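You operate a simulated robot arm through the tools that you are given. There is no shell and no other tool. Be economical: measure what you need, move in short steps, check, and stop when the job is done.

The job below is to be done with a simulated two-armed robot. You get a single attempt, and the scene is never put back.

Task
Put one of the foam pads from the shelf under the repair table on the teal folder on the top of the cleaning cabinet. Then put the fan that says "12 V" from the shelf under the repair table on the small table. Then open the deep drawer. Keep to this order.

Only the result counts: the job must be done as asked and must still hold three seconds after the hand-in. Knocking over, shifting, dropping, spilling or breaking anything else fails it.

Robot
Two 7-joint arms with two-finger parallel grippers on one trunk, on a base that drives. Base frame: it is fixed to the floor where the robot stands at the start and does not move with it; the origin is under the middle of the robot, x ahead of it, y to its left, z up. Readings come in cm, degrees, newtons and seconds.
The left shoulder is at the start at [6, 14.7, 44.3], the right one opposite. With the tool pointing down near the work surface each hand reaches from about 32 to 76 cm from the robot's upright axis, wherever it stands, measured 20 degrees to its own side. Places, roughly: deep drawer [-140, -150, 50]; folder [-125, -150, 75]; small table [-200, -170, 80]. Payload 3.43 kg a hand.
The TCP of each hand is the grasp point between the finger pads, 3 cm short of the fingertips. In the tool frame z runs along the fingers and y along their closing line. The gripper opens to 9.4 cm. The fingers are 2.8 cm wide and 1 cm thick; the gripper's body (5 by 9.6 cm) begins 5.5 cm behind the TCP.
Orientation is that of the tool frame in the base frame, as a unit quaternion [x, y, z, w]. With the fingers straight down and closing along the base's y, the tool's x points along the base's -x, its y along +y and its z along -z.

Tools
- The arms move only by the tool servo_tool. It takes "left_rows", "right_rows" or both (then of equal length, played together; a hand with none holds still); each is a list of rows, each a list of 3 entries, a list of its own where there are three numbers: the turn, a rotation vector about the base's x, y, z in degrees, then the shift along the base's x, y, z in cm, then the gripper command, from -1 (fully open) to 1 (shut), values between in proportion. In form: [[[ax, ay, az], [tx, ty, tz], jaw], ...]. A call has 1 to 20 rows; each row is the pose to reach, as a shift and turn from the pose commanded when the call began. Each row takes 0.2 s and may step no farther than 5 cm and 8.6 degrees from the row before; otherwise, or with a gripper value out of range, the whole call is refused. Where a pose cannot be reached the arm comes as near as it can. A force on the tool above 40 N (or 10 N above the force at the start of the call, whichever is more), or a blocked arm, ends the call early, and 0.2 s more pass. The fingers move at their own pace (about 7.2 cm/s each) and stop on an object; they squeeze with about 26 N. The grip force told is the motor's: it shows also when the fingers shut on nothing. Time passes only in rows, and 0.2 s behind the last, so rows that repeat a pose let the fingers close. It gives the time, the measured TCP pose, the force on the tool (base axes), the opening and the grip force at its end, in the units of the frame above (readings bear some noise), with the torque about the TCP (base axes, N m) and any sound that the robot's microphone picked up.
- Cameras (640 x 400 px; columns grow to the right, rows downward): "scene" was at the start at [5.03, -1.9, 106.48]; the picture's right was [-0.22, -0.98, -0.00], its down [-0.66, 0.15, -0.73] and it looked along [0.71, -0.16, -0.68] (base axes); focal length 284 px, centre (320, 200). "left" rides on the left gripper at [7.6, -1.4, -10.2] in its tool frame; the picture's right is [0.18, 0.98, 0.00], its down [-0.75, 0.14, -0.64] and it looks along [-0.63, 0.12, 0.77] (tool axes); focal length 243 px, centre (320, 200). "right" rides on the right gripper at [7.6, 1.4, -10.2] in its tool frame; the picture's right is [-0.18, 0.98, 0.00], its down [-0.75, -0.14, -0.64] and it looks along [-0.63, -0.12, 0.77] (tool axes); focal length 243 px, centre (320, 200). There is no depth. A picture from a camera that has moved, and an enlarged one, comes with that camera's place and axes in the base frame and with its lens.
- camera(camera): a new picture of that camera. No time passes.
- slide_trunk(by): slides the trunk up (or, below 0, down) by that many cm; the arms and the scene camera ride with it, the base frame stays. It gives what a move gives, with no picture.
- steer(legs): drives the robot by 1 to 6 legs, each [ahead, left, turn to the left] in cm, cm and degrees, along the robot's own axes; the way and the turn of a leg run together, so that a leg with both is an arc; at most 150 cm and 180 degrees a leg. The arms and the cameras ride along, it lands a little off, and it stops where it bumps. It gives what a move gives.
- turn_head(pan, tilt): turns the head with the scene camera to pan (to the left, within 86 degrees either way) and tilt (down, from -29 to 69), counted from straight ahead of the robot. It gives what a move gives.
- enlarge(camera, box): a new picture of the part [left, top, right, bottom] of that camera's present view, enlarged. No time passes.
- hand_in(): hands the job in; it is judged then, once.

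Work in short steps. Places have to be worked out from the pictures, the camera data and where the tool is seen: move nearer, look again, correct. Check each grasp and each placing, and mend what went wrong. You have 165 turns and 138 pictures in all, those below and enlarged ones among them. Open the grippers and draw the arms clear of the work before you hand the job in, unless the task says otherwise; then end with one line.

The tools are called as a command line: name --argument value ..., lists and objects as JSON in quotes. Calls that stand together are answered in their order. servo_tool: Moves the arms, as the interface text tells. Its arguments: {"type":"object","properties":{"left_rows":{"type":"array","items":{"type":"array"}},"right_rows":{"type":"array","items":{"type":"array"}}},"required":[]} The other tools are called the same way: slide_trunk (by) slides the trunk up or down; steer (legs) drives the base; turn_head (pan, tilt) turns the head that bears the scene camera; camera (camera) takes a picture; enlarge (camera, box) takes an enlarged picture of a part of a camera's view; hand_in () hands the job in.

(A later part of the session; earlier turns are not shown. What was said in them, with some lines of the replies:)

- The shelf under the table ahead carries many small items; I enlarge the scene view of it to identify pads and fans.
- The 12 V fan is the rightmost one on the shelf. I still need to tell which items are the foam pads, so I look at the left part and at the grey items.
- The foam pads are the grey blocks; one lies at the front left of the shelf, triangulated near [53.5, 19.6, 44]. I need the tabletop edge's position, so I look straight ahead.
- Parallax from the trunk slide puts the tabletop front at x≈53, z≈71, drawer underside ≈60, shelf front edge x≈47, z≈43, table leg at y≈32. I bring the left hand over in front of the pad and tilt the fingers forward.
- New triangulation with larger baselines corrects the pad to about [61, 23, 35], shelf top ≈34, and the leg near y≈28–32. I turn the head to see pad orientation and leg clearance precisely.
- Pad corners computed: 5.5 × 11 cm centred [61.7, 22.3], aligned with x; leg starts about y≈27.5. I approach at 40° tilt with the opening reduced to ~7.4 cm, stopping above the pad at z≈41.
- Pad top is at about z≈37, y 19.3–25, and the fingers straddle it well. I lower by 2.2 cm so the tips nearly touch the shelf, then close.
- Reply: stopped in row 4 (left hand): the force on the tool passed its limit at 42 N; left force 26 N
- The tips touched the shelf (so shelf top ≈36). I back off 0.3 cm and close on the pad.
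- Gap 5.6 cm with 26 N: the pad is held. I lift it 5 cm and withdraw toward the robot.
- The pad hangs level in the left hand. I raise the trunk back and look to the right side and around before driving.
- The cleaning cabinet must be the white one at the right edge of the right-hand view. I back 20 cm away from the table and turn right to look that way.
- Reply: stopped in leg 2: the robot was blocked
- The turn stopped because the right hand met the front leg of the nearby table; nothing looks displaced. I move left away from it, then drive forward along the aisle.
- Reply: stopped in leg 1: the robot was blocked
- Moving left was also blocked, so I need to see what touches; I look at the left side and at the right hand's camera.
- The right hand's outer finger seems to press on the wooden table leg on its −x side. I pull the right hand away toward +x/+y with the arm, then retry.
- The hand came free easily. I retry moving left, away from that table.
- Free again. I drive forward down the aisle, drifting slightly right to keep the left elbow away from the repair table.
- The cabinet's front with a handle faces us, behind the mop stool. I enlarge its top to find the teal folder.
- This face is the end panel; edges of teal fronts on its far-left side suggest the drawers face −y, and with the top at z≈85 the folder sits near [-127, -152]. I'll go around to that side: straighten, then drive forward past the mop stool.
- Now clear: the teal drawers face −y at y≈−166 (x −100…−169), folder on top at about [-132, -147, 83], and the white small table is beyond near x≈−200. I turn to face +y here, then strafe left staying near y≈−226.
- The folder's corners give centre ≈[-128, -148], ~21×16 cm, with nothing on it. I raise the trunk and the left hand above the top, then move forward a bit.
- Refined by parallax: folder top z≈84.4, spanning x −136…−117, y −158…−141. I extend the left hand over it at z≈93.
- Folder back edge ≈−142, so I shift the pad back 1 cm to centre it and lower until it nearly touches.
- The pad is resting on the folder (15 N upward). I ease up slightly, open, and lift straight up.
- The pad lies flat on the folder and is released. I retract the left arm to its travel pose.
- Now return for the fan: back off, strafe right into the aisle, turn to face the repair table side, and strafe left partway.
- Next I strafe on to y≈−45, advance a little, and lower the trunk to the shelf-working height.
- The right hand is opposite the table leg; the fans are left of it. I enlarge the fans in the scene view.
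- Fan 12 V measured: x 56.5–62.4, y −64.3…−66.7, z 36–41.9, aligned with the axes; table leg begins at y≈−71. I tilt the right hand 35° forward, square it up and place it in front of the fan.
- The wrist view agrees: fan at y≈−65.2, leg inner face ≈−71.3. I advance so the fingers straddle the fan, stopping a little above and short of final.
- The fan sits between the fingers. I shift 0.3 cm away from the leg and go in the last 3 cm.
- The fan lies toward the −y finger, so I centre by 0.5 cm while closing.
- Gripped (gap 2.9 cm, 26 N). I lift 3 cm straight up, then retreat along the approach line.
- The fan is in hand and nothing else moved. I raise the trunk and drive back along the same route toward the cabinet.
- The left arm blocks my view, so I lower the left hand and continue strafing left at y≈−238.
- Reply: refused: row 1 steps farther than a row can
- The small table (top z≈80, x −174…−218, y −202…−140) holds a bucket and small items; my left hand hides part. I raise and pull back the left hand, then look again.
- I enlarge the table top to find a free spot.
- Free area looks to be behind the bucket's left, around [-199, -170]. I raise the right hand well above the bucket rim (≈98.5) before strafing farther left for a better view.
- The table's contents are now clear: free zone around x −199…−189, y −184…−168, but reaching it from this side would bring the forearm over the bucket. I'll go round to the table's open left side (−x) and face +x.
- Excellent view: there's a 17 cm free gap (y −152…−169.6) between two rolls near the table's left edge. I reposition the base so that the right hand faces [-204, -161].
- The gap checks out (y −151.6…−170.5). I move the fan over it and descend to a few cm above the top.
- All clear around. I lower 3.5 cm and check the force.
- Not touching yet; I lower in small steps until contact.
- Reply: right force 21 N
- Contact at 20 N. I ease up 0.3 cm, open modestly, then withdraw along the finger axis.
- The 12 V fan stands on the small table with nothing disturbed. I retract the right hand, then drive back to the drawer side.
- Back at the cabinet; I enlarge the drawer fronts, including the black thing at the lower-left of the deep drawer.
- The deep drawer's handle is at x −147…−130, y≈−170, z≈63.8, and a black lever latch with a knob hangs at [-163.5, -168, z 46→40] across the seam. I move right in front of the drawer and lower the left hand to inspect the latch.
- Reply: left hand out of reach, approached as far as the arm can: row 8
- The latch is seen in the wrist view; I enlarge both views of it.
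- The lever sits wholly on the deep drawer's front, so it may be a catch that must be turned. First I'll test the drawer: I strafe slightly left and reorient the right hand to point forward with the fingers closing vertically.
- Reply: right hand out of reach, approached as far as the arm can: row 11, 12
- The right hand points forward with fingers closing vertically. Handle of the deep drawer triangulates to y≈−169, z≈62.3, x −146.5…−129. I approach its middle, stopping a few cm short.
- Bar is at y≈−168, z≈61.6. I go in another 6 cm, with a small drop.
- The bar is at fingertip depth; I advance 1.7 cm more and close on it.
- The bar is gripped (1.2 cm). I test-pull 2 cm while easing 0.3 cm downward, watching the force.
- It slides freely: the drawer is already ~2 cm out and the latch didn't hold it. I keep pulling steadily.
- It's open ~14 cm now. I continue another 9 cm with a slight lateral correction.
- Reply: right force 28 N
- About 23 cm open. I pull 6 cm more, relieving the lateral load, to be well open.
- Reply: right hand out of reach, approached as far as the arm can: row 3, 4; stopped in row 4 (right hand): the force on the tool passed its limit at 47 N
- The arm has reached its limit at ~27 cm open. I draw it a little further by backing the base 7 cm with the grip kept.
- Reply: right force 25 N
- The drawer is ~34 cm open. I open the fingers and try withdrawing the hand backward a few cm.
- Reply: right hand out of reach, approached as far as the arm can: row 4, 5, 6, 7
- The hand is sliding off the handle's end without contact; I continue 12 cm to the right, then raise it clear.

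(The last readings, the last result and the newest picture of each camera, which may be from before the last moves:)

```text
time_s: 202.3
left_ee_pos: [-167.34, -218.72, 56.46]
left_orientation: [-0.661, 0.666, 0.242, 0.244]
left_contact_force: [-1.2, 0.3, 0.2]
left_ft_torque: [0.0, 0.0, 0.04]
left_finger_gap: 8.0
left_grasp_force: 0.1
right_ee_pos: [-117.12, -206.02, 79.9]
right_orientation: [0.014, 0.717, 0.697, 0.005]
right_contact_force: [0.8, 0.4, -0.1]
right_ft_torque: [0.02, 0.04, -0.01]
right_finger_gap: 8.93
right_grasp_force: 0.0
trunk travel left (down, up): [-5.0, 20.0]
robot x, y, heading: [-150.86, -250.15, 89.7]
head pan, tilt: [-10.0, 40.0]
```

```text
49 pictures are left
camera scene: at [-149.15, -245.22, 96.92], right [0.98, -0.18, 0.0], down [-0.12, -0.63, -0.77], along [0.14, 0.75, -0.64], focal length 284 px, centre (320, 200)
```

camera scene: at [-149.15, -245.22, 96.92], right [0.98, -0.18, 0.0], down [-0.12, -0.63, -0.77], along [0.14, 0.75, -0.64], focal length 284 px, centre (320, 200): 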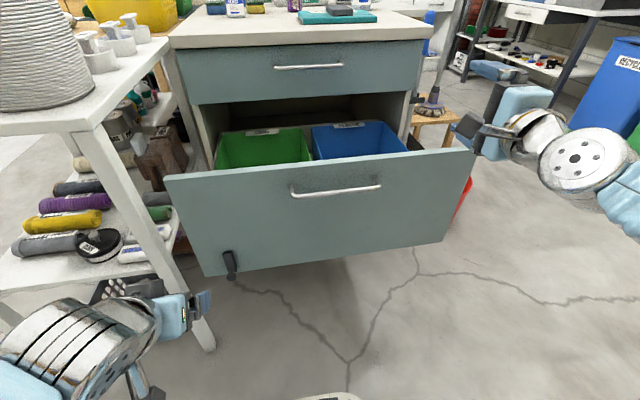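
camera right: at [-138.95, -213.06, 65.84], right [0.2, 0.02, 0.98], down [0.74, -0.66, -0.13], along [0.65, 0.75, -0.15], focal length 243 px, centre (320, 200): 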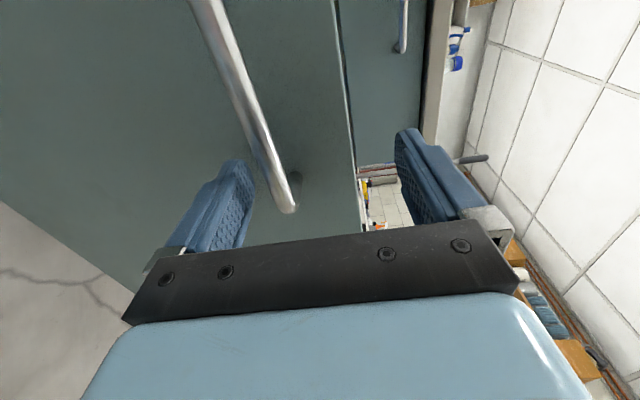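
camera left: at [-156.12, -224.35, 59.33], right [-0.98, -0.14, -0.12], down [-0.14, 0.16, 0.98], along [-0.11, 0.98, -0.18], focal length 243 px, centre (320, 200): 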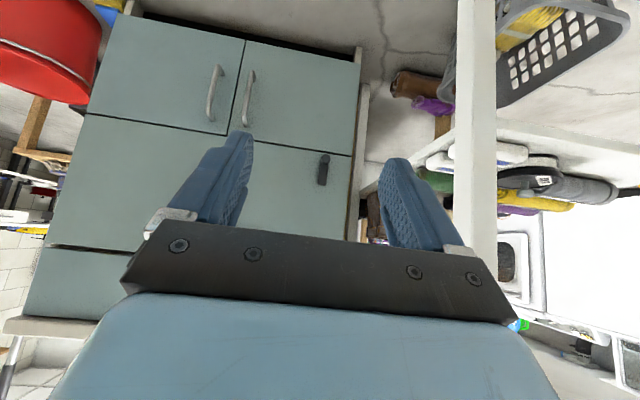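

The drawer is open and both hands are clear. A last look at the folder and small table.

turn_head --pan 15 --tilt 15

camera --camera "scene"

```text
time_s: 203.2
left_ee_pos: [-167.48, -218.72, 56.58]
left_orientation: [-0.662, 0.666, 0.243, 0.245]
left_contact_force: [-0.3, -0.5, -0.5]
left_ft_torque: [-0.03, 0.0, -0.03]
left_finger_gap: 7.97
left_grasp_force: 0.1
right_ee_pos: [-117.07, -206.0, 79.77]
right_orientation: [0.014, 0.717, 0.697, 0.005]
right_contact_force: [-1.0, 0.6, 0.0]
right_ft_torque: [0.01, -0.03, 0.04]
right_finger_gap: 8.93
right_grasp_force: 0.2
trunk travel left (down, up): [-5.0, 20.0]
robot x, y, heading: [-150.2, -250.35, 89.5]
head pan, tilt: [15.0, 15.0]
```

```text
48 pictures are left
camera scene: at [-153.04, -244.55, 100.87], right [0.97, 0.25, 0.0], down [0.07, -0.25, -0.97], along [-0.24, 0.93, -0.26], focal length 284 px, centre (320, 200)
```

scene: 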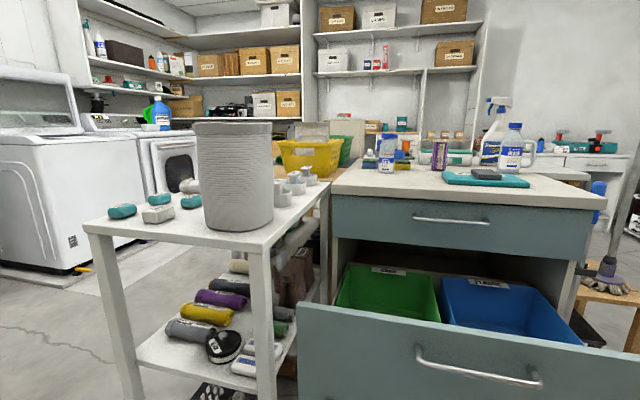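

Everything is in place: the pad is on the folder and the deep drawer is open. The fan is hidden behind the bucket from here, but it was standing when I released it. I hand in.

hand_in

```text
The job is handed in.
```

I put a foam pad on the teal folder, stood the 12 V fan on the small table and opened the deep drawer about 34 cm, in that order, and handed the job in. On the way to the cabinet my right hand bumped a table leg; nothing looked moved.
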